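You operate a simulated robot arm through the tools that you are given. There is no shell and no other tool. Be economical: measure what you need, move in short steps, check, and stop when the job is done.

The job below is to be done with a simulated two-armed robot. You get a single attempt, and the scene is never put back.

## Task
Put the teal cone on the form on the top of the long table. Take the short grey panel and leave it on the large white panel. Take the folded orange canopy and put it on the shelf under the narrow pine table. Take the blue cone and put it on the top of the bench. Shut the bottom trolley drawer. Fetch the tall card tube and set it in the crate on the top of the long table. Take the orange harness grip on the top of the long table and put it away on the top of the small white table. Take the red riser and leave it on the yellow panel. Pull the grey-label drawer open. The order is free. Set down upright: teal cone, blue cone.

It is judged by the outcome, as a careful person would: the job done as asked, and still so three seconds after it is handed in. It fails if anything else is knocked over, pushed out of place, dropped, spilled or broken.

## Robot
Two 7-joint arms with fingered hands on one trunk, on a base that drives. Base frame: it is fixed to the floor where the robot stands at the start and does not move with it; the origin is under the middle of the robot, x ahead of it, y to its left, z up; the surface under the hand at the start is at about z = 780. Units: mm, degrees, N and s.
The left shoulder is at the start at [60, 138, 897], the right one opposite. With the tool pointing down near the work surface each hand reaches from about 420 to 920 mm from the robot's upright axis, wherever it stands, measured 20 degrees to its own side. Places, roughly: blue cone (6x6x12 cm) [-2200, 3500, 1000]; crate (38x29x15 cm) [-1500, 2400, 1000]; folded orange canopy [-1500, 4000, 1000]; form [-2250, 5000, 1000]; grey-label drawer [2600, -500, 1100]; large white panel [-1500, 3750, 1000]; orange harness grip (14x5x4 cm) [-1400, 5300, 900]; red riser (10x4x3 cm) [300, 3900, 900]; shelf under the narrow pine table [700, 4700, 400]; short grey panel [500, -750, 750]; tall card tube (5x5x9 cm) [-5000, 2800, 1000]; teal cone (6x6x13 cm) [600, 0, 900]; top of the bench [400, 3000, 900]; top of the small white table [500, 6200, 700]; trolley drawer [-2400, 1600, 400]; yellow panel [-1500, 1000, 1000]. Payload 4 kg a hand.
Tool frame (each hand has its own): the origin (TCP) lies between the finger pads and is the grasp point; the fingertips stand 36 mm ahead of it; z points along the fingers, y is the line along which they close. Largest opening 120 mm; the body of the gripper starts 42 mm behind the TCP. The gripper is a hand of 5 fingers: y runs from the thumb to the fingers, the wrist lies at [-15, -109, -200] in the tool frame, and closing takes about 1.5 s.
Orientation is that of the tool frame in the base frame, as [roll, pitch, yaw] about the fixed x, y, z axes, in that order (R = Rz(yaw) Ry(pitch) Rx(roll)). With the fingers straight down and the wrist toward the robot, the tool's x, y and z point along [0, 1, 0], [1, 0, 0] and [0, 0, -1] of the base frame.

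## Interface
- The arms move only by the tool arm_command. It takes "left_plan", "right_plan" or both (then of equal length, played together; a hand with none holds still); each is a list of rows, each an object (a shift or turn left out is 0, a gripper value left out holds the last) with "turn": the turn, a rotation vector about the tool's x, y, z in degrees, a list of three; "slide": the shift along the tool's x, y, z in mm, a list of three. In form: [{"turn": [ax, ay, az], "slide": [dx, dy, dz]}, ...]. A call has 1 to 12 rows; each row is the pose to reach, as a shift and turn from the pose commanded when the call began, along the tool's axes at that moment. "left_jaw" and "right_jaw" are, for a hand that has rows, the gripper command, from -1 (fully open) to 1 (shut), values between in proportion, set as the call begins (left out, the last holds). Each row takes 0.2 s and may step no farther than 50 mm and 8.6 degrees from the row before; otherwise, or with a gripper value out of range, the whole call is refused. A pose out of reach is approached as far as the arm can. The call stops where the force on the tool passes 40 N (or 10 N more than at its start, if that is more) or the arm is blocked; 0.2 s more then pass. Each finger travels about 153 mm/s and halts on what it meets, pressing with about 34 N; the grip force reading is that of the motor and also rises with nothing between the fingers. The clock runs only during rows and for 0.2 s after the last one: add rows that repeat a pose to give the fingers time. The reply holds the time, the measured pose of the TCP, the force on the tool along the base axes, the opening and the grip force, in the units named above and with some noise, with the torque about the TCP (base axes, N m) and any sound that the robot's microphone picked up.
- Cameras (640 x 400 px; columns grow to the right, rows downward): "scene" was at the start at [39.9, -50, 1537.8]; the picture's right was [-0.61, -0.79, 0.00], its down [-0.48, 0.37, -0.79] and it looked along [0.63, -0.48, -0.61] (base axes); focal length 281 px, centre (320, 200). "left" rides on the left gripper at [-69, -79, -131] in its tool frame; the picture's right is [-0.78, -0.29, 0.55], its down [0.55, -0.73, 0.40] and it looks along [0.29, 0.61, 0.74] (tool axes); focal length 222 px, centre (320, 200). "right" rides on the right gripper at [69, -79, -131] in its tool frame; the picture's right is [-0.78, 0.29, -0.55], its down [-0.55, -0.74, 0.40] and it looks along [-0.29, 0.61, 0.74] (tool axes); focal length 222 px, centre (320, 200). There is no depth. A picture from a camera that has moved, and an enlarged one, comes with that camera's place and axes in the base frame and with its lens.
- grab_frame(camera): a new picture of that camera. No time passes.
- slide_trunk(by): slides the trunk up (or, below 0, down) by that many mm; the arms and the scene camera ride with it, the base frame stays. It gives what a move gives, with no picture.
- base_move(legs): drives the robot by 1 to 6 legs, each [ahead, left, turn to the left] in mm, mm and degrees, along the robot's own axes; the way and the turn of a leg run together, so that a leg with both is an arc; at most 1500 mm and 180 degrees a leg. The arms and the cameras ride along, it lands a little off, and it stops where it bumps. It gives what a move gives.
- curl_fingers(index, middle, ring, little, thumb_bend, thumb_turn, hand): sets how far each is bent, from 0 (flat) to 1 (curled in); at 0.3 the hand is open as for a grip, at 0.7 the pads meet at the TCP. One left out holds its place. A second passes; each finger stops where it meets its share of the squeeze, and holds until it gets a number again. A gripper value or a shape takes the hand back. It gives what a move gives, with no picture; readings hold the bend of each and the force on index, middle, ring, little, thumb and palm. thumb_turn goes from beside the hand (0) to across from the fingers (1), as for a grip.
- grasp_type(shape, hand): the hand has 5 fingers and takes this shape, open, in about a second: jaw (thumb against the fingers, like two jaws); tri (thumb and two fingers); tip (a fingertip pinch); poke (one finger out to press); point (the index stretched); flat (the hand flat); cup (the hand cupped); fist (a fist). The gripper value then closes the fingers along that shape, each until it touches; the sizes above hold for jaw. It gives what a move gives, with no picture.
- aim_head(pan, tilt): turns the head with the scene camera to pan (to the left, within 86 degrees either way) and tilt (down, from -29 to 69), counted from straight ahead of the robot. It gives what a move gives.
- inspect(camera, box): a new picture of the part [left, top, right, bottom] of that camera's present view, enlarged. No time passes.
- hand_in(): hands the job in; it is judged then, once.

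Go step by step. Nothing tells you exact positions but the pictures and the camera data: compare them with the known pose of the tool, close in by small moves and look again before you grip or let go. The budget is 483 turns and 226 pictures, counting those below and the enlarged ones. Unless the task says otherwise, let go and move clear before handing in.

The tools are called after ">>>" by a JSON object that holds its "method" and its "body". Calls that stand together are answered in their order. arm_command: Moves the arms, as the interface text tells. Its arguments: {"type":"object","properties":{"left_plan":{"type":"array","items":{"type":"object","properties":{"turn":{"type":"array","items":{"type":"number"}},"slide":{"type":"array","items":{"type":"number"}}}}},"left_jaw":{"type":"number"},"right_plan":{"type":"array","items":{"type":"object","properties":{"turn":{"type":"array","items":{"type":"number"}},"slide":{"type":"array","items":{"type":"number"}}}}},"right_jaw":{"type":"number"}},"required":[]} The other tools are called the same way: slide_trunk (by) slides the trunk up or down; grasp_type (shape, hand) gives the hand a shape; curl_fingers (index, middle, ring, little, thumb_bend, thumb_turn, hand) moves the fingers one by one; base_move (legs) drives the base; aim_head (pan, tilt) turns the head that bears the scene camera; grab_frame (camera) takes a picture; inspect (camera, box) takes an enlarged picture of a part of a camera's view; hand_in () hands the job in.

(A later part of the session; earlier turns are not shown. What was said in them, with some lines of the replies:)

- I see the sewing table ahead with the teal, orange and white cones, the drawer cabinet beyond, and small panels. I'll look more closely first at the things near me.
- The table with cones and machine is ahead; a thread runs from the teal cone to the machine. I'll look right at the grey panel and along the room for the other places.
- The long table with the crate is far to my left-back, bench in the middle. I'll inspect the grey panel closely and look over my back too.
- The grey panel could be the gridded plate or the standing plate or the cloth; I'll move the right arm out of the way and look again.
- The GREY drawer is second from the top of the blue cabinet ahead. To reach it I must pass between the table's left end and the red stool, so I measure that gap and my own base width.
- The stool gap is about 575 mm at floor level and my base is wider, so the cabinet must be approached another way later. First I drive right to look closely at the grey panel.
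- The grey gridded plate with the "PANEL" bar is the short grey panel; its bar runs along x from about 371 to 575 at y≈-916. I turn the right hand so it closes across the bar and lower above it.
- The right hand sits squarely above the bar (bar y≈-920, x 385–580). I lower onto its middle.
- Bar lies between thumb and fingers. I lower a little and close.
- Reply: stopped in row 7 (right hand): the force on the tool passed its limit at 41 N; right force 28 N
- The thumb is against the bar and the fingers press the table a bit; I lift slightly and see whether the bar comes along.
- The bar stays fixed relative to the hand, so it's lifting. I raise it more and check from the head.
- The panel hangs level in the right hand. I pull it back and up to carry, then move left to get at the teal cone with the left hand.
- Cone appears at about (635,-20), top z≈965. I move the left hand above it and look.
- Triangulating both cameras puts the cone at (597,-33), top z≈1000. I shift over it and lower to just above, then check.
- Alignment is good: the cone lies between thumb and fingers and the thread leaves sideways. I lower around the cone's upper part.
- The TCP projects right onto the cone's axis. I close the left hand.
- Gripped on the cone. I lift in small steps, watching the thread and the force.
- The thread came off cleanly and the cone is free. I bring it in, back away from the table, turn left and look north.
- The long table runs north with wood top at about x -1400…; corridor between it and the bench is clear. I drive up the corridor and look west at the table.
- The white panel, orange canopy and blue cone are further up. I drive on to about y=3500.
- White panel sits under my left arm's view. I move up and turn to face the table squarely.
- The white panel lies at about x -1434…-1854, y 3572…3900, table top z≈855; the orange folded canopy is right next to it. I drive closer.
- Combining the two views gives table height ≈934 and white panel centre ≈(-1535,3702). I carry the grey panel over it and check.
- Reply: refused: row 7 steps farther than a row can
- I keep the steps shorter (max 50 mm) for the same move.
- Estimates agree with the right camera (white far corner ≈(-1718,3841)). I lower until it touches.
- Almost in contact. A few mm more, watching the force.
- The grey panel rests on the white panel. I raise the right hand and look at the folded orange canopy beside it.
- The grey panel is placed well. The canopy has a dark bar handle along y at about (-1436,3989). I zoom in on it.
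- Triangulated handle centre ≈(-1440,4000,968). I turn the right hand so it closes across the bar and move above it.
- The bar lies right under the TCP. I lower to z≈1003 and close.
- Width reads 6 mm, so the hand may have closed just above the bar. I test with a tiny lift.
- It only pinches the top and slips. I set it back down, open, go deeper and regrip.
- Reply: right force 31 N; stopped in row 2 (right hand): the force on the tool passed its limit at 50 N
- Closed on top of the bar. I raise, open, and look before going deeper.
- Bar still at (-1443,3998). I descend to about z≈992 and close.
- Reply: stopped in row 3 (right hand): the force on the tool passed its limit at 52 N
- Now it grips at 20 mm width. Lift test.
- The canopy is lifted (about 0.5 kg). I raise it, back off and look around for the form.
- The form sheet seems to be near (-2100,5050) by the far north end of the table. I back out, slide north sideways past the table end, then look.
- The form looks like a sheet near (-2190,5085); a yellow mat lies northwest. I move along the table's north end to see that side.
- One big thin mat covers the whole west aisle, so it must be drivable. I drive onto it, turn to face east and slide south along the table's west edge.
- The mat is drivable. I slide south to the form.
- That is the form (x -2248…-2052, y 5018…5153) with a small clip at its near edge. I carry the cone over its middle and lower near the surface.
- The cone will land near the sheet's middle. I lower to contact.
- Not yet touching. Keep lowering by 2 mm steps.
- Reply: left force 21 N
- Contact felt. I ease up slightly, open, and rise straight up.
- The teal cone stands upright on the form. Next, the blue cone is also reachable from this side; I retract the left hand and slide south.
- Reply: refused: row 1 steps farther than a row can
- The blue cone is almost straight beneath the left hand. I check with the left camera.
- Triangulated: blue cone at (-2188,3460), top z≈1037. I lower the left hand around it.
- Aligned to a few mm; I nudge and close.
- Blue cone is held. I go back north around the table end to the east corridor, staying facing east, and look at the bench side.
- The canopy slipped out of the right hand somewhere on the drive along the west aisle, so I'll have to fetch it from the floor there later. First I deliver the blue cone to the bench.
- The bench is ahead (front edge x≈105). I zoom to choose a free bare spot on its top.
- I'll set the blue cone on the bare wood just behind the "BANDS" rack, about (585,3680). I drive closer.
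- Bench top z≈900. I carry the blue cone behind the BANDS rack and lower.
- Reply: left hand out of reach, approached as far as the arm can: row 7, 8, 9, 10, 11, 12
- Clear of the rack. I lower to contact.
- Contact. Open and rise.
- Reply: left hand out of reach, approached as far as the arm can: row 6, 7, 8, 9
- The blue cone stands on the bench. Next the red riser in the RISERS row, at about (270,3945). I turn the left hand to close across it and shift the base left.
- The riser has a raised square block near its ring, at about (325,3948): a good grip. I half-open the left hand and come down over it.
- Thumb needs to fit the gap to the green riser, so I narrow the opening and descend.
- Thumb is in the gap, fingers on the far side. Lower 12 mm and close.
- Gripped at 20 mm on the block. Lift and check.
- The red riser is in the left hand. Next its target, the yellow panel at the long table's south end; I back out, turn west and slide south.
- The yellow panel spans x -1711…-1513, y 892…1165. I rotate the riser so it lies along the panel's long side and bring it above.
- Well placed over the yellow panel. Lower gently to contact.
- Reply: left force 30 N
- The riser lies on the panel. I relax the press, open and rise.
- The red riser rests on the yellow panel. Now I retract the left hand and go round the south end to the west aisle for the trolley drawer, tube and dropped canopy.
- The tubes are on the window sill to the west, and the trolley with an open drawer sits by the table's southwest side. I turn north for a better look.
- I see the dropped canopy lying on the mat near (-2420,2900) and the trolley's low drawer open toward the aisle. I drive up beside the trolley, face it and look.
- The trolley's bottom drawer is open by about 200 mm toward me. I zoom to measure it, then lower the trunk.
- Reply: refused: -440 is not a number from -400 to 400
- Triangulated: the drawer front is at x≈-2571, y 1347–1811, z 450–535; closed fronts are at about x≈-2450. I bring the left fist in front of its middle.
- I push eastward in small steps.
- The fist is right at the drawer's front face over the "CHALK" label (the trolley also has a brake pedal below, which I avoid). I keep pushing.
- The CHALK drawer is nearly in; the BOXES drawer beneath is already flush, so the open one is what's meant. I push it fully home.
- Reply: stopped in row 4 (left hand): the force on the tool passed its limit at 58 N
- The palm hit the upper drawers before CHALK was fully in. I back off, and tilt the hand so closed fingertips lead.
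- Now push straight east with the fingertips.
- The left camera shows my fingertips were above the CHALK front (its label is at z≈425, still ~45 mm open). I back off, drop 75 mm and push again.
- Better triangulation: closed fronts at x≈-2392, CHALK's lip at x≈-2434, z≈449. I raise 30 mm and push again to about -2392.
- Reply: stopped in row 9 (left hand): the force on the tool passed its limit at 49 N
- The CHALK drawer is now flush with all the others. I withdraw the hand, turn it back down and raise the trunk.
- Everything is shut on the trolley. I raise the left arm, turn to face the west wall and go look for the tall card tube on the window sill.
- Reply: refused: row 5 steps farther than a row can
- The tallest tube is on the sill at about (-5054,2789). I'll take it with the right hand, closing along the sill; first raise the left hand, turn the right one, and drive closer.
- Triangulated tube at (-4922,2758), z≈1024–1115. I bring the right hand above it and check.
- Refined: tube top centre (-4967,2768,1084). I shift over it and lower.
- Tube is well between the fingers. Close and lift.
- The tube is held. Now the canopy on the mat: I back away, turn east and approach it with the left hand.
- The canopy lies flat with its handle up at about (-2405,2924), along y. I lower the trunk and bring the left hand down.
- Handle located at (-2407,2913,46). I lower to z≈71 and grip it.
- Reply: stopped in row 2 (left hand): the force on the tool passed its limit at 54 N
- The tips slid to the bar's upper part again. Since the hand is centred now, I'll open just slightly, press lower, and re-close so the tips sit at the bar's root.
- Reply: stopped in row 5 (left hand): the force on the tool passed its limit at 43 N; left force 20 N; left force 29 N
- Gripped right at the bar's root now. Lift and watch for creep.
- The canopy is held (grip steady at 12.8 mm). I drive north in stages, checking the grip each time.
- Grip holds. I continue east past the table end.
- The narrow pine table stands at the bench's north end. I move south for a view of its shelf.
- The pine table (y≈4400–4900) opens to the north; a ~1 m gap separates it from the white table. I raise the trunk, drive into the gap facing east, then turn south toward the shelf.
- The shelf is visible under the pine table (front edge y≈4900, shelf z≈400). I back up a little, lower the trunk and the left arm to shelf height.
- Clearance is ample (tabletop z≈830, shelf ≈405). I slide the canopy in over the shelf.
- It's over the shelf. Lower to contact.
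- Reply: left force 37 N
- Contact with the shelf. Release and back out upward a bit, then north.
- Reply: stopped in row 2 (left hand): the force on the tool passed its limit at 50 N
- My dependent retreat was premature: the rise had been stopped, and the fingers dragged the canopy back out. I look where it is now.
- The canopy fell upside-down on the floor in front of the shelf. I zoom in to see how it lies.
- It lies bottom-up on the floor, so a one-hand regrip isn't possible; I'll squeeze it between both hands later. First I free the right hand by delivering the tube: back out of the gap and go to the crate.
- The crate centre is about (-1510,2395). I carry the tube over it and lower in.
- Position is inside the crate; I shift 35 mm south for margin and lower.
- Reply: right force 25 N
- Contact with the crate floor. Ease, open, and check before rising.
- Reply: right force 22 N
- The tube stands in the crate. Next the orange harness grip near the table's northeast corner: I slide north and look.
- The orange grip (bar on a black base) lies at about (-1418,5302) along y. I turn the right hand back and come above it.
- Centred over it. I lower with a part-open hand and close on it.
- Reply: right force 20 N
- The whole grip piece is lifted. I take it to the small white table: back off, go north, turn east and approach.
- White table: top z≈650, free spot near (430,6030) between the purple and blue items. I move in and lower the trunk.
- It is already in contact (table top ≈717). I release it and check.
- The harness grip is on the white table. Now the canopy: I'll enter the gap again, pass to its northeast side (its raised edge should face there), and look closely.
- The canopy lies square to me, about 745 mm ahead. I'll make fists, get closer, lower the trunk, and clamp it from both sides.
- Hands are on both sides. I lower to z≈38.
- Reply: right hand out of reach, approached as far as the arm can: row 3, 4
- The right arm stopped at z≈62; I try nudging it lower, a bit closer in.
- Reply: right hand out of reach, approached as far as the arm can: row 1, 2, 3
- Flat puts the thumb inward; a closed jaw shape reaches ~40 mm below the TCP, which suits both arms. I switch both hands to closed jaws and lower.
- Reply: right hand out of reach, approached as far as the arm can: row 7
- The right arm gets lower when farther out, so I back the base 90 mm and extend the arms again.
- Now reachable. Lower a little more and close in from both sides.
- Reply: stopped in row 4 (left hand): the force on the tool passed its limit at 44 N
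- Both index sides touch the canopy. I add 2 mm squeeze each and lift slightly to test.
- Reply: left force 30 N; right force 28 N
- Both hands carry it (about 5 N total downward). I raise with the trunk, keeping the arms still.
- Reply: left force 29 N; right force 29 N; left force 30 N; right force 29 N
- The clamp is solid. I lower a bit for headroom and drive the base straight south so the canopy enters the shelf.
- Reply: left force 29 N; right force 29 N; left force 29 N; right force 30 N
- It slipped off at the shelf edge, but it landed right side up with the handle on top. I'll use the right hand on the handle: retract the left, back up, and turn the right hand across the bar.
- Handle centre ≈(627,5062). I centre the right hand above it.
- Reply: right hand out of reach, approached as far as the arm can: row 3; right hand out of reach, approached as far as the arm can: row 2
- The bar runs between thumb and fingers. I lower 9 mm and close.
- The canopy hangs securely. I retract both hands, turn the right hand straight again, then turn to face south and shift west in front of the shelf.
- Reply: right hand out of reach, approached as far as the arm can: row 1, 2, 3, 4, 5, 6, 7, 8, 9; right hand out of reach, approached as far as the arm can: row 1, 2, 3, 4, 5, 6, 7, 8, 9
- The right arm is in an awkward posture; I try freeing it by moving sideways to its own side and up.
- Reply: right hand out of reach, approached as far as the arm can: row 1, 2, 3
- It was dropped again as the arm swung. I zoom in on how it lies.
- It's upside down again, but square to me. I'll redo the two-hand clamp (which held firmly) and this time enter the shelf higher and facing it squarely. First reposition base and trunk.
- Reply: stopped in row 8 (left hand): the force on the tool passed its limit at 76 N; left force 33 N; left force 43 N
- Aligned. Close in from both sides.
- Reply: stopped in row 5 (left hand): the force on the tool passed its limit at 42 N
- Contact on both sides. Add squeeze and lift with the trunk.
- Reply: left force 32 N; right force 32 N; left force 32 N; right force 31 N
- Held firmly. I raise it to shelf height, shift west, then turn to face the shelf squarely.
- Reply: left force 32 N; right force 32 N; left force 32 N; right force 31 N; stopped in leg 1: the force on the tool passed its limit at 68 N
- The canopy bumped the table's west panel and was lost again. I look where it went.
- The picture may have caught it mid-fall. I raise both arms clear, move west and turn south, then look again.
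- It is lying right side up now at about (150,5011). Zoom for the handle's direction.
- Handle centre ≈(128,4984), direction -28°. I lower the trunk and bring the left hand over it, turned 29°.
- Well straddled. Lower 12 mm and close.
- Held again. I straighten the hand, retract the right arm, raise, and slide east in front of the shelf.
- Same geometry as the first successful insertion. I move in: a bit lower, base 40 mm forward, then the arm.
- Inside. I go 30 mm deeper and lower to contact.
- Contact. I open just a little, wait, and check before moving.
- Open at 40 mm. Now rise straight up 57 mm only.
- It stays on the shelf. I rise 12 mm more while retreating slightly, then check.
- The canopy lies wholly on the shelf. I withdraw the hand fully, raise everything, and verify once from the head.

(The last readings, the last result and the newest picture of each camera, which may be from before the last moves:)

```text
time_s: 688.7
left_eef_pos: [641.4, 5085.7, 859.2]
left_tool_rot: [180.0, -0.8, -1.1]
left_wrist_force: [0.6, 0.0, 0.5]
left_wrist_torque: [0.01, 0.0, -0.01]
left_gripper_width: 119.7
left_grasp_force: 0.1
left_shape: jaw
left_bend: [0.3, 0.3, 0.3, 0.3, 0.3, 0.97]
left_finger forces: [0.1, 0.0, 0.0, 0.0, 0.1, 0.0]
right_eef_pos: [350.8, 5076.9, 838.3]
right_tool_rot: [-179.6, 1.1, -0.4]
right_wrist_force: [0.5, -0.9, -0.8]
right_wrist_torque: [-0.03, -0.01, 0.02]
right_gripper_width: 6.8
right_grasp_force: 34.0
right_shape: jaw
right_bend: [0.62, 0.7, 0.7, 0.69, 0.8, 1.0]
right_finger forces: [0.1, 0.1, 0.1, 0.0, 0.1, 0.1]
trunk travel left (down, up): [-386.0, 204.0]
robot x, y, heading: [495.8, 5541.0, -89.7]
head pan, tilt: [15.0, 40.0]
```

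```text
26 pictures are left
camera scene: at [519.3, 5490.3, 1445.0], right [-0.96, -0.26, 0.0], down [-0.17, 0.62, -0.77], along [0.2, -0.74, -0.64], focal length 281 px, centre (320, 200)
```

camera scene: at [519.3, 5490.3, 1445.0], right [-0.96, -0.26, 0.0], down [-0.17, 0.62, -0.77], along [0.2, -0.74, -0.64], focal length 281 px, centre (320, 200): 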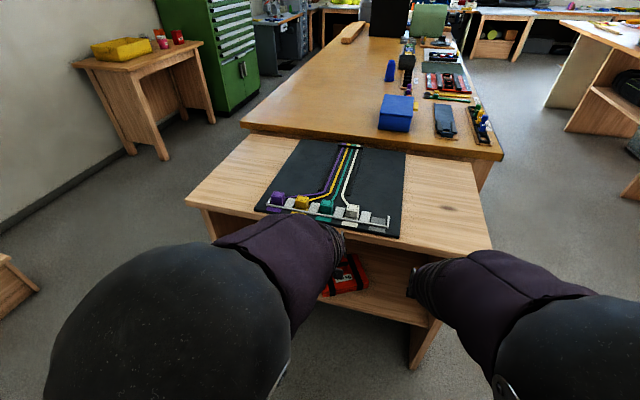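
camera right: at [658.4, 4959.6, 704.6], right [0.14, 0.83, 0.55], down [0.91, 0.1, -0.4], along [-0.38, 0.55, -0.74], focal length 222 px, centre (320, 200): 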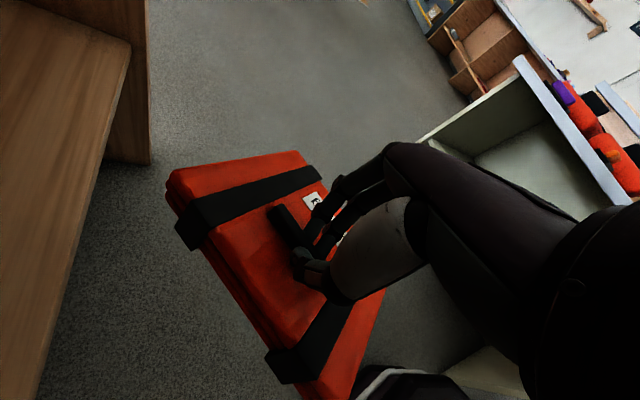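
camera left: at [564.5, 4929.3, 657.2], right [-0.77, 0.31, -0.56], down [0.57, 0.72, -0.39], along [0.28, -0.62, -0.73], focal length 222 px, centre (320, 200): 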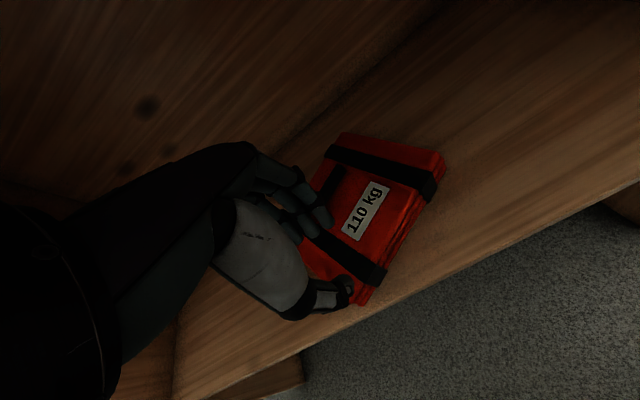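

Canopy is on the shelf. Now the GREY drawer: I raise the trunk and drive round the bench's east side.

>>> {"method": "slide_trunk", "body": {"by": 150}}

>>> {"method": "base_move", "body": {"legs": [[0, 1360, 0], [1500, 0, 0]]}}

>>> {"method": "aim_head", "body": {"pan": 0, "tilt": 25}}

>>> {"method": "grab_frame", "body": {"camera": "scene"}}

```text
time_s: 690.4
left_eef_pos: [641.1, 5085.1, 1009.9]
left_tool_rot: [-179.9, -0.7, -1.1]
left_wrist_force: [0.1, -0.6, -0.2]
left_wrist_torque: [-0.03, 0.01, 0.01]
left_gripper_width: 119.9
left_grasp_force: 0.0
left_shape: jaw
left_bend: [0.3, 0.3, 0.3, 0.3, 0.3, 0.97]
left_finger forces: [0.1, 0.0, 0.1, 0.0, 0.0, 0.1]
right_eef_pos: [351.1, 5077.4, 987.7]
right_tool_rot: [-179.5, 1.1, -0.4]
right_wrist_force: [0.0, 0.1, -0.4]
right_wrist_torque: [-0.02, 0.02, -0.02]
right_gripper_width: 6.8
right_grasp_force: 34.2
right_shape: jaw
right_bend: [0.62, 0.7, 0.7, 0.69, 0.8, 1.0]
right_finger forces: [0.0, 0.1, 0.0, 0.0, 0.0, 0.1]
trunk travel left (down, up): [-536.0, 54.0]
robot x, y, heading: [493.7, 5541.0, -89.7]
head pan, tilt: [15.0, 40.0]
```

```text
time_s: 704.3
left_eef_pos: [1985.8, 3583.9, 1010.1]
left_tool_rot: [180.0, -0.6, -2.2]
left_wrist_force: [-0.1, -0.3, -0.5]
left_wrist_torque: [-0.02, 0.0, 0.02]
left_gripper_width: 120.1
left_grasp_force: 0.2
left_shape: jaw
left_bend: [0.3, 0.3, 0.3, 0.3, 0.3, 0.97]
left_finger forces: [0.0, 0.1, 0.1, 0.0, 0.0, 0.0]
right_eef_pos: [1696.0, 3582.4, 986.7]
right_tool_rot: [-179.5, 1.2, -1.4]
right_wrist_force: [0.1, -0.1, -0.2]
right_wrist_torque: [0.01, 0.01, -0.01]
right_gripper_width: 6.5
right_grasp_force: 34.0
right_shape: jaw
right_bend: [0.62, 0.7, 0.7, 0.69, 0.8, 1.0]
right_finger forces: [0.0, 0.1, 0.1, 0.0, 0.1, 0.0]
trunk travel left (down, up): [-536.0, 54.0]
robot x, y, heading: [1847.2, 4039.8, -90.8]
head pan, tilt: [15.0, 40.0]
```

```text
time_s: 705.0
left_eef_pos: [1985.5, 3584.1, 1010.0]
left_tool_rot: [180.0, -0.7, -2.2]
left_wrist_force: [0.6, 0.0, 0.3]
left_wrist_torque: [0.0, -0.02, 0.03]
left_gripper_width: 119.6
left_grasp_force: 0.1
left_shape: jaw
left_bend: [0.3, 0.3, 0.3, 0.3, 0.3, 0.97]
left_finger forces: [0.0, 0.1, 0.1, 0.1, 0.1, 0.0]
right_eef_pos: [1694.5, 3581.4, 987.2]
right_tool_rot: [-179.5, 1.2, -1.6]
right_wrist_force: [-0.8, 0.2, -0.3]
right_wrist_torque: [-0.01, -0.01, -0.02]
right_gripper_width: 6.7
right_grasp_force: 33.9
right_shape: jaw
right_bend: [0.62, 0.7, 0.7, 0.69, 0.8, 1.0]
right_finger forces: [0.0, 0.0, 0.0, 0.0, 0.0, 0.0]
trunk travel left (down, up): [-536.0, 54.0]
robot x, y, heading: [1850.7, 4039.6, -91.1]
head pan, tilt: [0.0, 25.0]
```

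```text
25 pictures are left
camera scene: at [1848.1, 3981.9, 1618.3], right [-1.0, 0.01, 0.0], down [0.01, 0.42, -0.91], along [-0.01, -0.91, -0.42], focal length 281 px, centre (320, 200)
```

scene: 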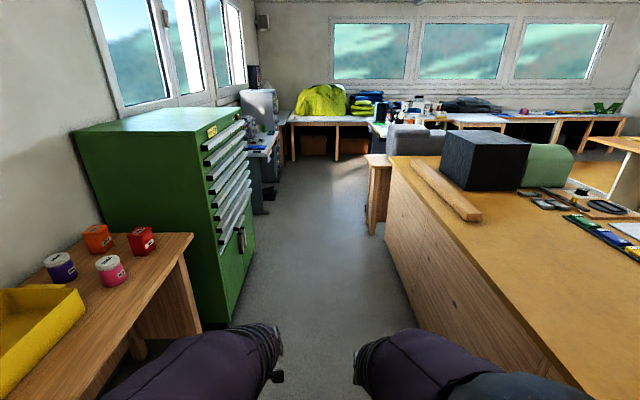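

The aisle is clear and I'm centred in it. I continue south to the drawer cabinet.

>>> {"method": "base_move", "body": {"legs": [[1500, 0, 1], [1500, 0, 0], [1250, 0, 0]]}}

>>> {"method": "base_move", "body": {"legs": [[0, 0, 90]]}}

>>> {"method": "aim_head", "body": {"pan": -20, "tilt": 25}}

>>> {"method": "grab_frame", "body": {"camera": "scene"}}

```text
time_s: 725.8
left_eef_pos: [1771.2, -755.0, 1010.1]
left_tool_rot: [179.9, -0.6, -6.5]
left_wrist_force: [0.3, -0.1, 0.0]
left_wrist_torque: [0.0, 0.02, -0.02]
left_gripper_width: 119.9
left_grasp_force: 0.0
left_shape: jaw
left_bend: [0.3, 0.3, 0.3, 0.3, 0.3, 0.97]
left_finger forces: [0.0, 0.1, 0.0, 0.1, 0.0, 0.0]
right_eef_pos: [1480.1, -735.1, 988.9]
right_tool_rot: [-179.5, 1.2, -5.9]
right_wrist_force: [0.3, 0.7, -0.2]
right_wrist_torque: [0.0, 0.04, 0.0]
right_gripper_width: 6.9
right_grasp_force: 33.4
right_shape: jaw
right_bend: [0.62, 0.7, 0.7, 0.69, 0.8, 1.0]
right_finger forces: [0.1, 0.0, 0.0, 0.0, 0.0, 0.0]
trunk travel left (down, up): [-536.0, 54.0]
robot x, y, heading: [1666.9, -290.1, -95.3]
head pan, tilt: [0.0, 25.0]
```

```text
time_s: 730.0
left_eef_pos: [2133.7, -183.1, 1010.5]
left_tool_rot: [-180.0, -0.6, 83.8]
left_wrist_force: [0.4, -0.3, 0.7]
left_wrist_torque: [-0.02, 0.0, -0.01]
left_gripper_width: 119.9
left_grasp_force: 0.1
left_shape: jaw
left_bend: [0.3, 0.3, 0.3, 0.3, 0.3, 0.97]
left_finger forces: [0.0, 0.0, 0.0, 0.0, 0.1, 0.0]
right_eef_pos: [2114.4, -473.5, 987.9]
right_tool_rot: [-179.5, 1.2, 84.6]
right_wrist_force: [0.5, -0.3, 0.5]
right_wrist_torque: [0.0, 0.0, -0.01]
right_gripper_width: 6.8
right_grasp_force: 34.3
right_shape: jaw
right_bend: [0.62, 0.7, 0.7, 0.69, 0.8, 1.0]
right_finger forces: [0.0, 0.0, 0.0, 0.0, 0.1, 0.0]
trunk travel left (down, up): [-536.0, 54.0]
robot x, y, heading: [1666.1, -289.3, -4.6]
head pan, tilt: [0.0, 25.0]
```

```text
time_s: 730.9
left_eef_pos: [2132.9, -182.6, 1010.6]
left_tool_rot: [-180.0, -0.7, 83.8]
left_wrist_force: [0.7, 0.9, 0.4]
left_wrist_torque: [0.0, 0.03, -0.01]
left_gripper_width: 119.9
left_grasp_force: 0.0
left_shape: jaw
left_bend: [0.3, 0.3, 0.3, 0.3, 0.3, 0.97]
left_finger forces: [0.1, 0.0, 0.0, 0.0, 0.0, 0.0]
right_eef_pos: [2114.9, -473.1, 987.3]
right_tool_rot: [-179.5, 1.1, 84.6]
right_wrist_force: [0.8, -0.1, 0.4]
right_wrist_torque: [0.0, -0.02, 0.0]
right_gripper_width: 6.7
right_grasp_force: 33.7
right_shape: jaw
right_bend: [0.62, 0.7, 0.7, 0.69, 0.8, 1.0]
right_finger forces: [0.0, 0.1, 0.0, 0.1, 0.0, 0.1]
trunk travel left (down, up): [-536.0, 54.0]
robot x, y, heading: [1666.7, -293.2, -4.6]
head pan, tilt: [-20.0, 25.0]
```

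```text
24 pictures are left
camera scene: at [1723.4, -322.2, 1618.4], right [-0.42, -0.91, 0.0], down [-0.38, 0.18, -0.91], along [0.82, -0.38, -0.42], focal length 281 px, centre (320, 200)
```

scene: 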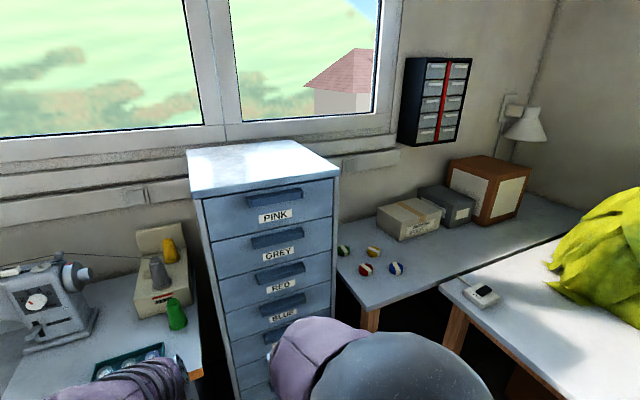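

The GREY handle triangulates to about (2423,-506,1155). I zoom in on the handle's shape.

>>> {"method": "inspect", "body": {"camera": "scene", "box": [190, 170, 350, 290]}}

```text
3.33 times, centred on (270, 230) of scene
camera zoom: at [1723.4, -322.2, 1618.4], right [-0.42, -0.91, 0.0], down [-0.38, 0.18, -0.91], along [0.82, -0.38, -0.42], focal length 937 px, centre (487, 100)
```

zoom: 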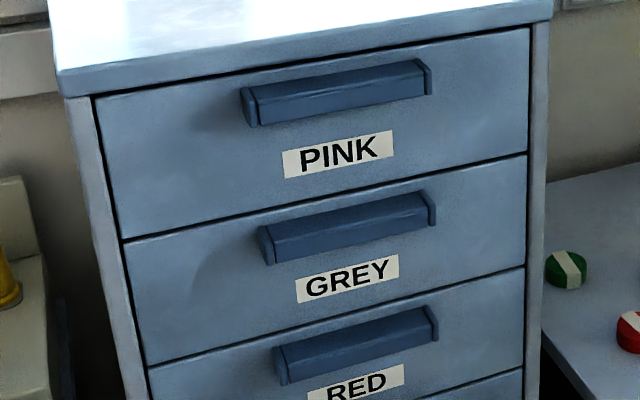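

It's a cup-style pull ~45 mm high. I'll pinch it with the right hand pointing forward (thumb below, fingers above). First straighten the base and turn the hand.

>>> {"method": "base_move", "body": {"legs": [[0, 0, 4.6]]}}

>>> {"method": "arm_command", "body": {"right_jaw": -1, "right_plan": [{"turn": [-8.2, 0, 0], "slide": [-7, 0, -16]}, {"turn": [-16.4, 0, 0], "slide": [-14, 0, -32]}, {"turn": [-24.6, 0, 0], "slide": [-21, 5, -48]}, {"turn": [-32.8, 0, 0], "slide": [-28, 10, -64]}, {"turn": [-41, 0, 0], "slide": [-35, 20, -80]}, {"turn": [-49.2, 0, 0], "slide": [-42, 30, -96]}, {"turn": [-57.4, 0, 0], "slide": [-49, 40, -112]}, {"turn": [-65.6, 0, 0], "slide": [-56, 50, -128]}, {"turn": [-73.8, 0, 0], "slide": [-63, 60, -144]}, {"turn": [-82, 0, 0], "slide": [-71, 70, -160]}, {"turn": [-90, 0, 0], "slide": [-71, 80, -168]}]}}

>>> {"method": "grab_frame", "body": {"camera": "right"}}

>>> {"method": "grab_frame", "body": {"camera": "scene"}}

```text
time_s: 731.7
left_eef_pos: [2123.9, -145.7, 1009.0]
left_tool_rot: [180.0, -0.7, 88.3]
left_wrist_force: [-0.2, 0.1, -0.9]
left_wrist_torque: [0.03, 0.0, -0.01]
left_gripper_width: 119.7
left_grasp_force: 0.1
left_shape: jaw
left_bend: [0.3, 0.3, 0.3, 0.3, 0.3, 0.97]
left_finger forces: [0.0, 0.0, 0.0, 0.0, 0.0, 0.0]
right_eef_pos: [2128.4, -437.2, 987.1]
right_tool_rot: [-179.6, 1.2, 89.1]
right_wrist_force: [0.7, 0.2, -0.4]
right_wrist_torque: [-0.02, 0.02, 0.0]
right_gripper_width: 6.5
right_grasp_force: 33.7
right_shape: jaw
right_bend: [0.62, 0.7, 0.7, 0.69, 0.8, 1.0]
right_finger forces: [0.0, 0.0, 0.0, 0.1, 0.1, 0.1]
trunk travel left (down, up): [-536.0, 54.0]
robot x, y, heading: [1671.1, -290.5, -0.3]
head pan, tilt: [-20.0, 25.0]
```

```text
time_s: 734.1
left_eef_pos: [2123.9, -147.0, 1009.6]
left_tool_rot: [-179.9, -0.7, 88.4]
left_wrist_force: [-0.7, 0.5, 0.9]
left_wrist_torque: [0.0, 0.0, 0.05]
left_gripper_width: 119.7
left_grasp_force: 0.1
left_shape: jaw
left_bend: [0.3, 0.3, 0.3, 0.3, 0.3, 0.97]
left_finger forces: [0.0, 0.0, 0.1, 0.0, 0.0, 0.0]
right_eef_pos: [2240.2, -506.4, 1168.1]
right_tool_rot: [90.5, 1.1, 89.1]
right_wrist_force: [-1.3, 0.4, -0.3]
right_wrist_torque: [0.0, 0.0, -0.01]
right_gripper_width: 120.0
right_grasp_force: 0.1
right_shape: jaw
right_bend: [0.3, 0.3, 0.3, 0.3, 0.3, 0.97]
right_finger forces: [0.1, 0.1, 0.0, 0.0, 0.1, 0.0]
right hand out of reach, approached as far as the arm can: row 4, 5, 6, 7, 8, 9, 10, 11
trunk travel left (down, up): [-536.0, 54.0]
robot x, y, heading: [1668.7, -287.4, -0.3]
head pan, tilt: [-20.0, 25.0]
```

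```text
22 pictures are left
camera right: at [2108.8, -437.2, 1088.6], right [-0.56, -0.77, 0.31], down [0.38, -0.57, -0.73], along [0.74, -0.28, 0.61], focal length 222 px, centre (320, 200)
```

right: 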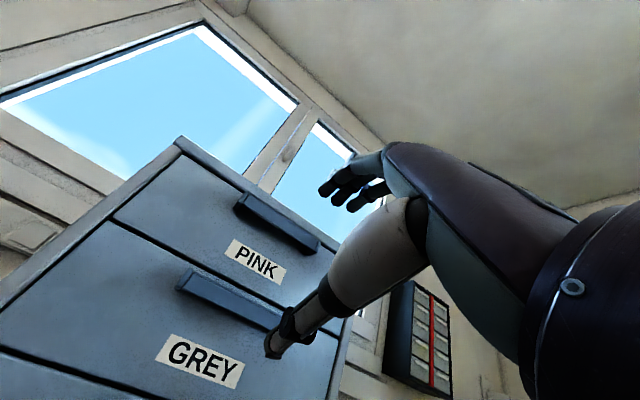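

```text
21 pictures are left
camera scene: at [1726.1, -316.9, 1618.4], right [-0.35, -0.94, 0.0], down [-0.4, 0.15, -0.91], along [0.85, -0.31, -0.42], focal length 281 px, centre (320, 200)
```

scene: 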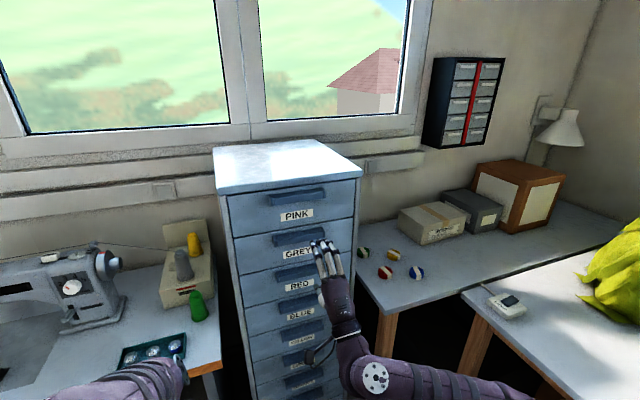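

Refined: handle centre ≈(2460,-503,1134), face x≈2480. I align height and advance.

>>> {"method": "arm_command", "body": {"right_plan": [{"slide": [2, -12, 25]}, {"slide": [3, -24, 55]}, {"slide": [3, -34, 90]}, {"slide": [3, -34, 125]}, {"slide": [3, -34, 150]}]}}

>>> {"method": "grab_frame", "body": {"camera": "right"}}

```text
time_s: 735.3
left_eef_pos: [2124.5, -145.9, 1009.9]
left_tool_rot: [-180.0, -0.8, 88.4]
left_wrist_force: [0.2, -0.4, 0.2]
left_wrist_torque: [0.0, 0.04, -0.02]
left_gripper_width: 119.7
left_grasp_force: 0.1
left_shape: jaw
left_bend: [0.3, 0.3, 0.3, 0.3, 0.3, 0.97]
left_finger forces: [0.0, 0.0, 0.0, 0.1, 0.0, 0.1]
right_eef_pos: [2391.7, -509.4, 1132.7]
right_tool_rot: [90.6, 1.2, 89.0]
right_wrist_force: [-0.4, 0.6, 1.2]
right_wrist_torque: [0.0, 0.02, 0.0]
right_gripper_width: 120.1
right_grasp_force: 0.1
right_shape: jaw
right_bend: [0.3, 0.3, 0.3, 0.3, 0.3, 0.97]
right_finger forces: [0.0, 0.1, 0.0, 0.1, 0.0, 0.1]
trunk travel left (down, up): [-536.0, 54.0]
robot x, y, heading: [1667.4, -289.7, -0.6]
head pan, tilt: [-20.0, 25.0]
```

```text
20 pictures are left
camera right: at [2261.8, -439.7, 1053.6], right [-0.56, -0.77, 0.31], down [0.38, -0.57, -0.73], along [0.74, -0.29, 0.61], focal length 222 px, centre (320, 200)
```

right: 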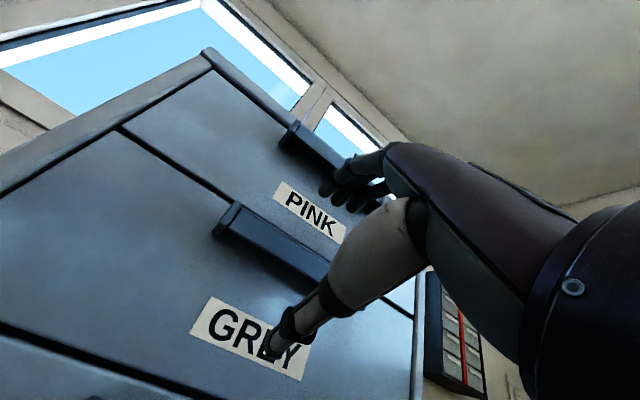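

The handle lies between thumb and fingers. Advance until near the face and close.

>>> {"method": "arm_command", "body": {"right_plan": [{"slide": [0, 0, 15]}, {"slide": [0, 0, 27]}, {"slide": [0, 0, 36]}]}}

>>> {"method": "arm_command", "body": {"right_jaw": 1, "right_plan": [{"slide": [0, 0, 0]}, {"slide": [0, 0, 0]}, {"slide": [0, 0, 0]}, {"slide": [0, 0, 0]}, {"slide": [0, 0, 0]}, {"slide": [0, 0, 0]}, {"slide": [0, 0, 0]}]}}

>>> {"method": "grab_frame", "body": {"camera": "right"}}

```text
time_s: 736.1
left_eef_pos: [2125.0, -146.9, 1009.4]
left_tool_rot: [-180.0, -0.7, 88.3]
left_wrist_force: [0.1, -0.3, -0.9]
left_wrist_torque: [-0.02, -0.01, 0.04]
left_gripper_width: 119.9
left_grasp_force: 0.1
left_shape: jaw
left_bend: [0.3, 0.3, 0.3, 0.3, 0.3, 0.97]
left_finger forces: [0.1, 0.1, 0.1, 0.1, 0.0, 0.1]
right_eef_pos: [2426.2, -510.2, 1132.7]
right_tool_rot: [90.5, 1.2, 89.2]
right_wrist_force: [-0.5, -0.2, -0.5]
right_wrist_torque: [0.03, 0.01, 0.04]
right_gripper_width: 119.9
right_grasp_force: 0.1
right_shape: jaw
right_bend: [0.3, 0.3, 0.3, 0.3, 0.3, 0.97]
right_finger forces: [0.0, 0.0, 0.1, 0.1, 0.1, 0.1]
trunk travel left (down, up): [-536.0, 54.0]
robot x, y, heading: [1668.2, -289.5, -0.6]
head pan, tilt: [-20.0, 25.0]
```

```text
time_s: 737.7
left_eef_pos: [2123.9, -146.2, 1009.4]
left_tool_rot: [180.0, -0.7, 88.2]
left_wrist_force: [-0.2, 0.1, 0.0]
left_wrist_torque: [0.01, 0.03, -0.01]
left_gripper_width: 119.8
left_grasp_force: 0.1
left_shape: jaw
left_bend: [0.3, 0.3, 0.3, 0.3, 0.3, 0.97]
left_finger forces: [0.0, 0.1, 0.0, 0.1, 0.0, 0.1]
right_eef_pos: [2427.1, -509.8, 1132.9]
right_tool_rot: [90.5, 1.1, 89.0]
right_wrist_force: [2.7, -0.7, 2.2]
right_wrist_torque: [-0.11, -0.39, -0.04]
right_gripper_width: 17.9
right_grasp_force: 34.4
right_shape: jaw
right_bend: [0.56, 0.59, 0.58, 0.71, 0.71, 1.0]
right_finger forces: [16.8, 9.9, 4.0, 0.1, 29.6, 0.1]
trunk travel left (down, up): [-536.0, 54.0]
robot x, y, heading: [1668.8, -290.9, -0.2]
head pan, tilt: [-20.0, 25.0]
```

```text
19 pictures are left
camera right: at [2295.8, -440.3, 1052.7], right [-0.56, -0.77, 0.31], down [0.38, -0.57, -0.73], along [0.74, -0.29, 0.61], focal length 222 px, centre (320, 200)
```

right: 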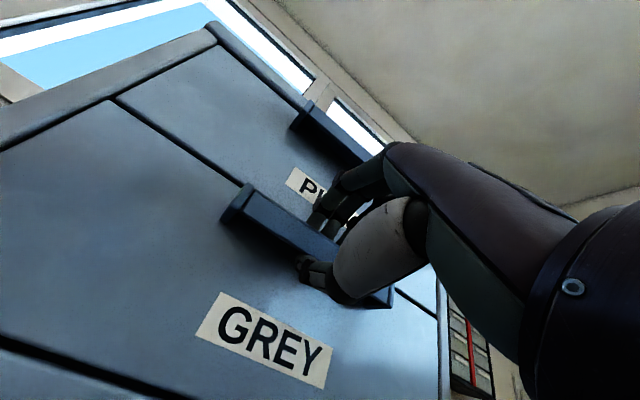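

Gripped on the handle. Pull back gently.

>>> {"method": "arm_command", "body": {"right_plan": [{"slide": [0, 0, -8]}, {"slide": [0, 0, -18]}, {"slide": [0, 0, -30]}, {"slide": [0, 0, -45]}, {"slide": [0, 0, -60]}, {"slide": [0, 0, -75]}, {"slide": [0, 0, -90]}]}}

>>> {"method": "grab_frame", "body": {"camera": "scene"}}

```text
time_s: 739.3
left_eef_pos: [2122.6, -148.0, 1009.4]
left_tool_rot: [180.0, -0.7, 88.3]
left_wrist_force: [0.2, -0.5, 0.5]
left_wrist_torque: [-0.02, 0.01, -0.02]
left_gripper_width: 119.8
left_grasp_force: 0.0
left_shape: jaw
left_bend: [0.3, 0.3, 0.3, 0.3, 0.3, 0.97]
left_finger forces: [0.0, 0.0, 0.0, 0.0, 0.1, 0.0]
right_eef_pos: [2336.4, -509.4, 1132.3]
right_tool_rot: [90.6, 1.0, 88.8]
right_wrist_force: [-0.8, -10.2, -3.5]
right_wrist_torque: [0.02, -0.32, -0.3]
right_gripper_width: 18.1
right_grasp_force: 34.2
right_shape: jaw
right_bend: [0.56, 0.59, 0.58, 0.71, 0.71, 1.0]
right_finger forces: [16.6, 9.3, 3.8, 0.0, 32.8, 0.1]
trunk travel left (down, up): [-536.0, 54.0]
robot x, y, heading: [1669.2, -289.9, -0.2]
head pan, tilt: [-20.0, 25.0]
```

```text
18 pictures are left
camera scene: at [1726.2, -319.8, 1618.3], right [-0.35, -0.94, 0.0], down [-0.4, 0.15, -0.91], along [0.85, -0.31, -0.42], focal length 281 px, centre (320, 200)
```

scene: 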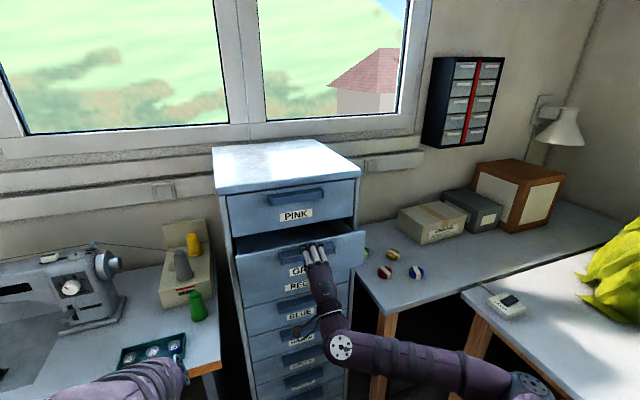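

The drawer is opening (about 90 mm). I pull further, easing sideways a little.

>>> {"method": "arm_command", "body": {"right_plan": [{"slide": [-2, 0, -12]}, {"slide": [-3, 0, -26]}, {"slide": [-4, 0, -40]}, {"slide": [-5, 0, -55]}, {"slide": [-6, 0, -70]}, {"slide": [-6, 0, -85]}, {"slide": [-7, 0, -100]}]}}

```text
time_s: 740.9
left_eef_pos: [2125.0, -145.1, 1009.0]
left_tool_rot: [-180.0, -0.6, 88.3]
left_wrist_force: [0.4, 1.0, -0.2]
left_wrist_torque: [-0.01, 0.02, -0.02]
left_gripper_width: 119.6
left_grasp_force: 0.1
left_shape: jaw
left_bend: [0.3, 0.3, 0.3, 0.3, 0.3, 0.97]
left_finger forces: [0.0, 0.0, 0.1, 0.0, 0.1, 0.0]
right_eef_pos: [2235.2, -511.0, 1133.4]
right_tool_rot: [90.9, 1.2, 89.2]
right_wrist_force: [-0.7, 5.0, -6.2]
right_wrist_torque: [-0.16, -0.28, 0.1]
right_gripper_width: 18.3
right_grasp_force: 34.1
right_shape: jaw
right_bend: [0.56, 0.59, 0.58, 0.71, 0.71, 1.0]
right_finger forces: [16.7, 9.5, 3.2, 0.1, 34.6, 0.1]
trunk travel left (down, up): [-536.0, 54.0]
robot x, y, heading: [1664.3, -288.8, -0.1]
head pan, tilt: [-20.0, 25.0]
```

About 190 mm open. I add 100 mm more by easing the base back.

>>> {"method": "base_move", "body": {"legs": [[-110, 0, 0]]}}

>>> {"method": "grab_frame", "body": {"camera": "scene"}}

```text
time_s: 742.1
left_eef_pos: [2013.6, -144.9, 1010.3]
left_tool_rot: [-180.0, -0.5, 88.3]
left_wrist_force: [-0.6, 0.0, 0.3]
left_wrist_torque: [0.0, -0.02, 0.01]
left_gripper_width: 119.8
left_grasp_force: 0.1
left_shape: jaw
left_bend: [0.3, 0.3, 0.3, 0.3, 0.3, 0.97]
left_finger forces: [0.0, 0.1, 0.0, 0.0, 0.0, 0.0]
right_eef_pos: [2124.4, -512.8, 1135.3]
right_tool_rot: [90.5, 1.2, 89.2]
right_wrist_force: [1.7, 7.1, -8.7]
right_wrist_torque: [-0.2, -0.13, 0.17]
right_gripper_width: 18.1
right_grasp_force: 34.4
right_shape: jaw
right_bend: [0.57, 0.6, 0.6, 0.71, 0.71, 1.0]
right_finger forces: [15.7, 8.2, 4.0, 0.0, 35.5, 0.1]
trunk travel left (down, up): [-536.0, 54.0]
robot x, y, heading: [1554.3, -289.1, -0.1]
head pan, tilt: [-20.0, 25.0]
```

```text
17 pictures are left
camera scene: at [1615.1, -316.7, 1618.4], right [-0.34, -0.94, 0.0], down [-0.4, 0.15, -0.91], along [0.85, -0.31, -0.42], focal length 281 px, centre (320, 200)
```

scene: 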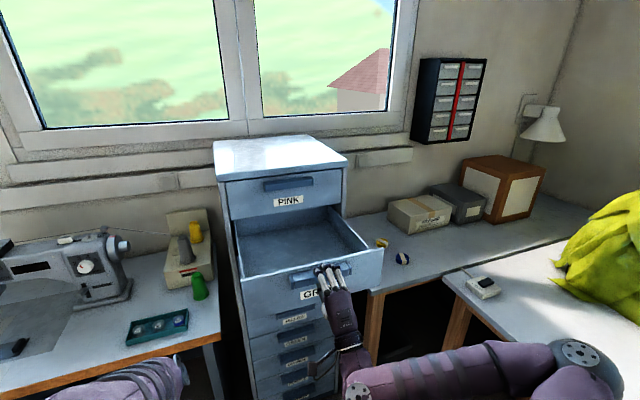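

The GREY drawer is well open. Release and withdraw.

>>> {"method": "arm_command", "body": {"right_jaw": -0.5, "right_plan": [{"slide": [0, 0, 0]}, {"slide": [0, 0, 0]}, {"slide": [0, 0, 0]}, {"slide": [0, 0, 0]}]}}

>>> {"method": "base_move", "body": {"legs": [[-180, 0, 0]]}}

>>> {"method": "grab_frame", "body": {"camera": "scene"}}

```text
time_s: 743.1
left_eef_pos: [2013.5, -145.5, 1009.6]
left_tool_rot: [-180.0, -0.7, 88.4]
left_wrist_force: [-1.0, 0.1, 0.2]
left_wrist_torque: [0.01, -0.02, -0.02]
left_gripper_width: 120.0
left_grasp_force: 0.1
left_shape: jaw
left_bend: [0.3, 0.3, 0.3, 0.3, 0.3, 0.97]
left_finger forces: [0.1, 0.1, 0.1, 0.0, 0.0, 0.0]
right_eef_pos: [2125.4, -512.3, 1134.4]
right_tool_rot: [90.6, 1.2, 89.1]
right_wrist_force: [-0.2, 0.1, 0.0]
right_wrist_torque: [0.01, 0.02, 0.02]
right_gripper_width: 89.6
right_grasp_force: 0.0
right_shape: jaw
right_bend: [0.34, 0.37, 0.35, 0.56, 0.4, 0.99]
right_finger forces: [0.0, 0.0, 0.0, 0.1, 0.0, 0.1]
trunk travel left (down, up): [-536.0, 54.0]
robot x, y, heading: [1558.5, -289.6, -0.0]
head pan, tilt: [-20.0, 25.0]
```

```text
time_s: 744.6
left_eef_pos: [1831.2, -144.7, 1010.7]
left_tool_rot: [179.8, -0.7, 88.4]
left_wrist_force: [-1.4, -0.6, -1.3]
left_wrist_torque: [0.02, -0.02, 0.01]
left_gripper_width: 120.0
left_grasp_force: 0.1
left_shape: jaw
left_bend: [0.3, 0.3, 0.3, 0.3, 0.3, 0.97]
left_finger forces: [0.0, 0.0, 0.0, 0.0, 0.0, 0.1]
right_eef_pos: [1943.4, -511.5, 1134.8]
right_tool_rot: [90.5, 1.2, 89.0]
right_wrist_force: [-0.8, 0.3, 0.0]
right_wrist_torque: [-0.02, 0.04, 0.03]
right_gripper_width: 89.6
right_grasp_force: 0.0
right_shape: jaw
right_bend: [0.34, 0.37, 0.35, 0.56, 0.4, 0.99]
right_finger forces: [0.1, 0.1, 0.0, 0.1, 0.0, 0.0]
trunk travel left (down, up): [-536.0, 54.0]
robot x, y, heading: [1376.8, -288.7, -0.1]
head pan, tilt: [-20.0, 25.0]
```

```text
16 pictures are left
camera scene: at [1433.1, -317.1, 1618.4], right [-0.35, -0.94, 0.0], down [-0.4, 0.15, -0.91], along [0.85, -0.31, -0.42], focal length 281 px, centre (320, 200)
```

scene: 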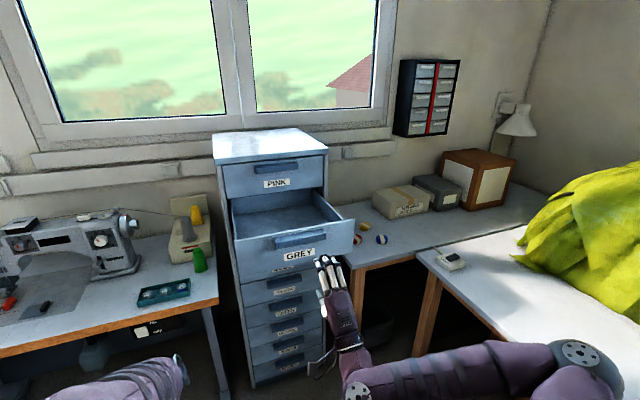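

The GREY drawer is open, and each other item was seen in place after I set it down. My hands are clear, so I hand the job in.

>>> {"method": "hand_in", "body": {}}

```text
The job is handed in.
```

I did all nine tasks and handed the job in, but I dropped the folded orange canopy onto the floor several times before it ended up on the pine table's shelf. I can't tell whether those drops will count as a failure.

- **Trolley drawer:** the only open drawer was CHALK, which is not the lowest one. I shut CHALK; the lowest, BOXES, was already closed.
- **Other items:** I last saw each of the rest in place with my hands clear, and both cones were standing upright.
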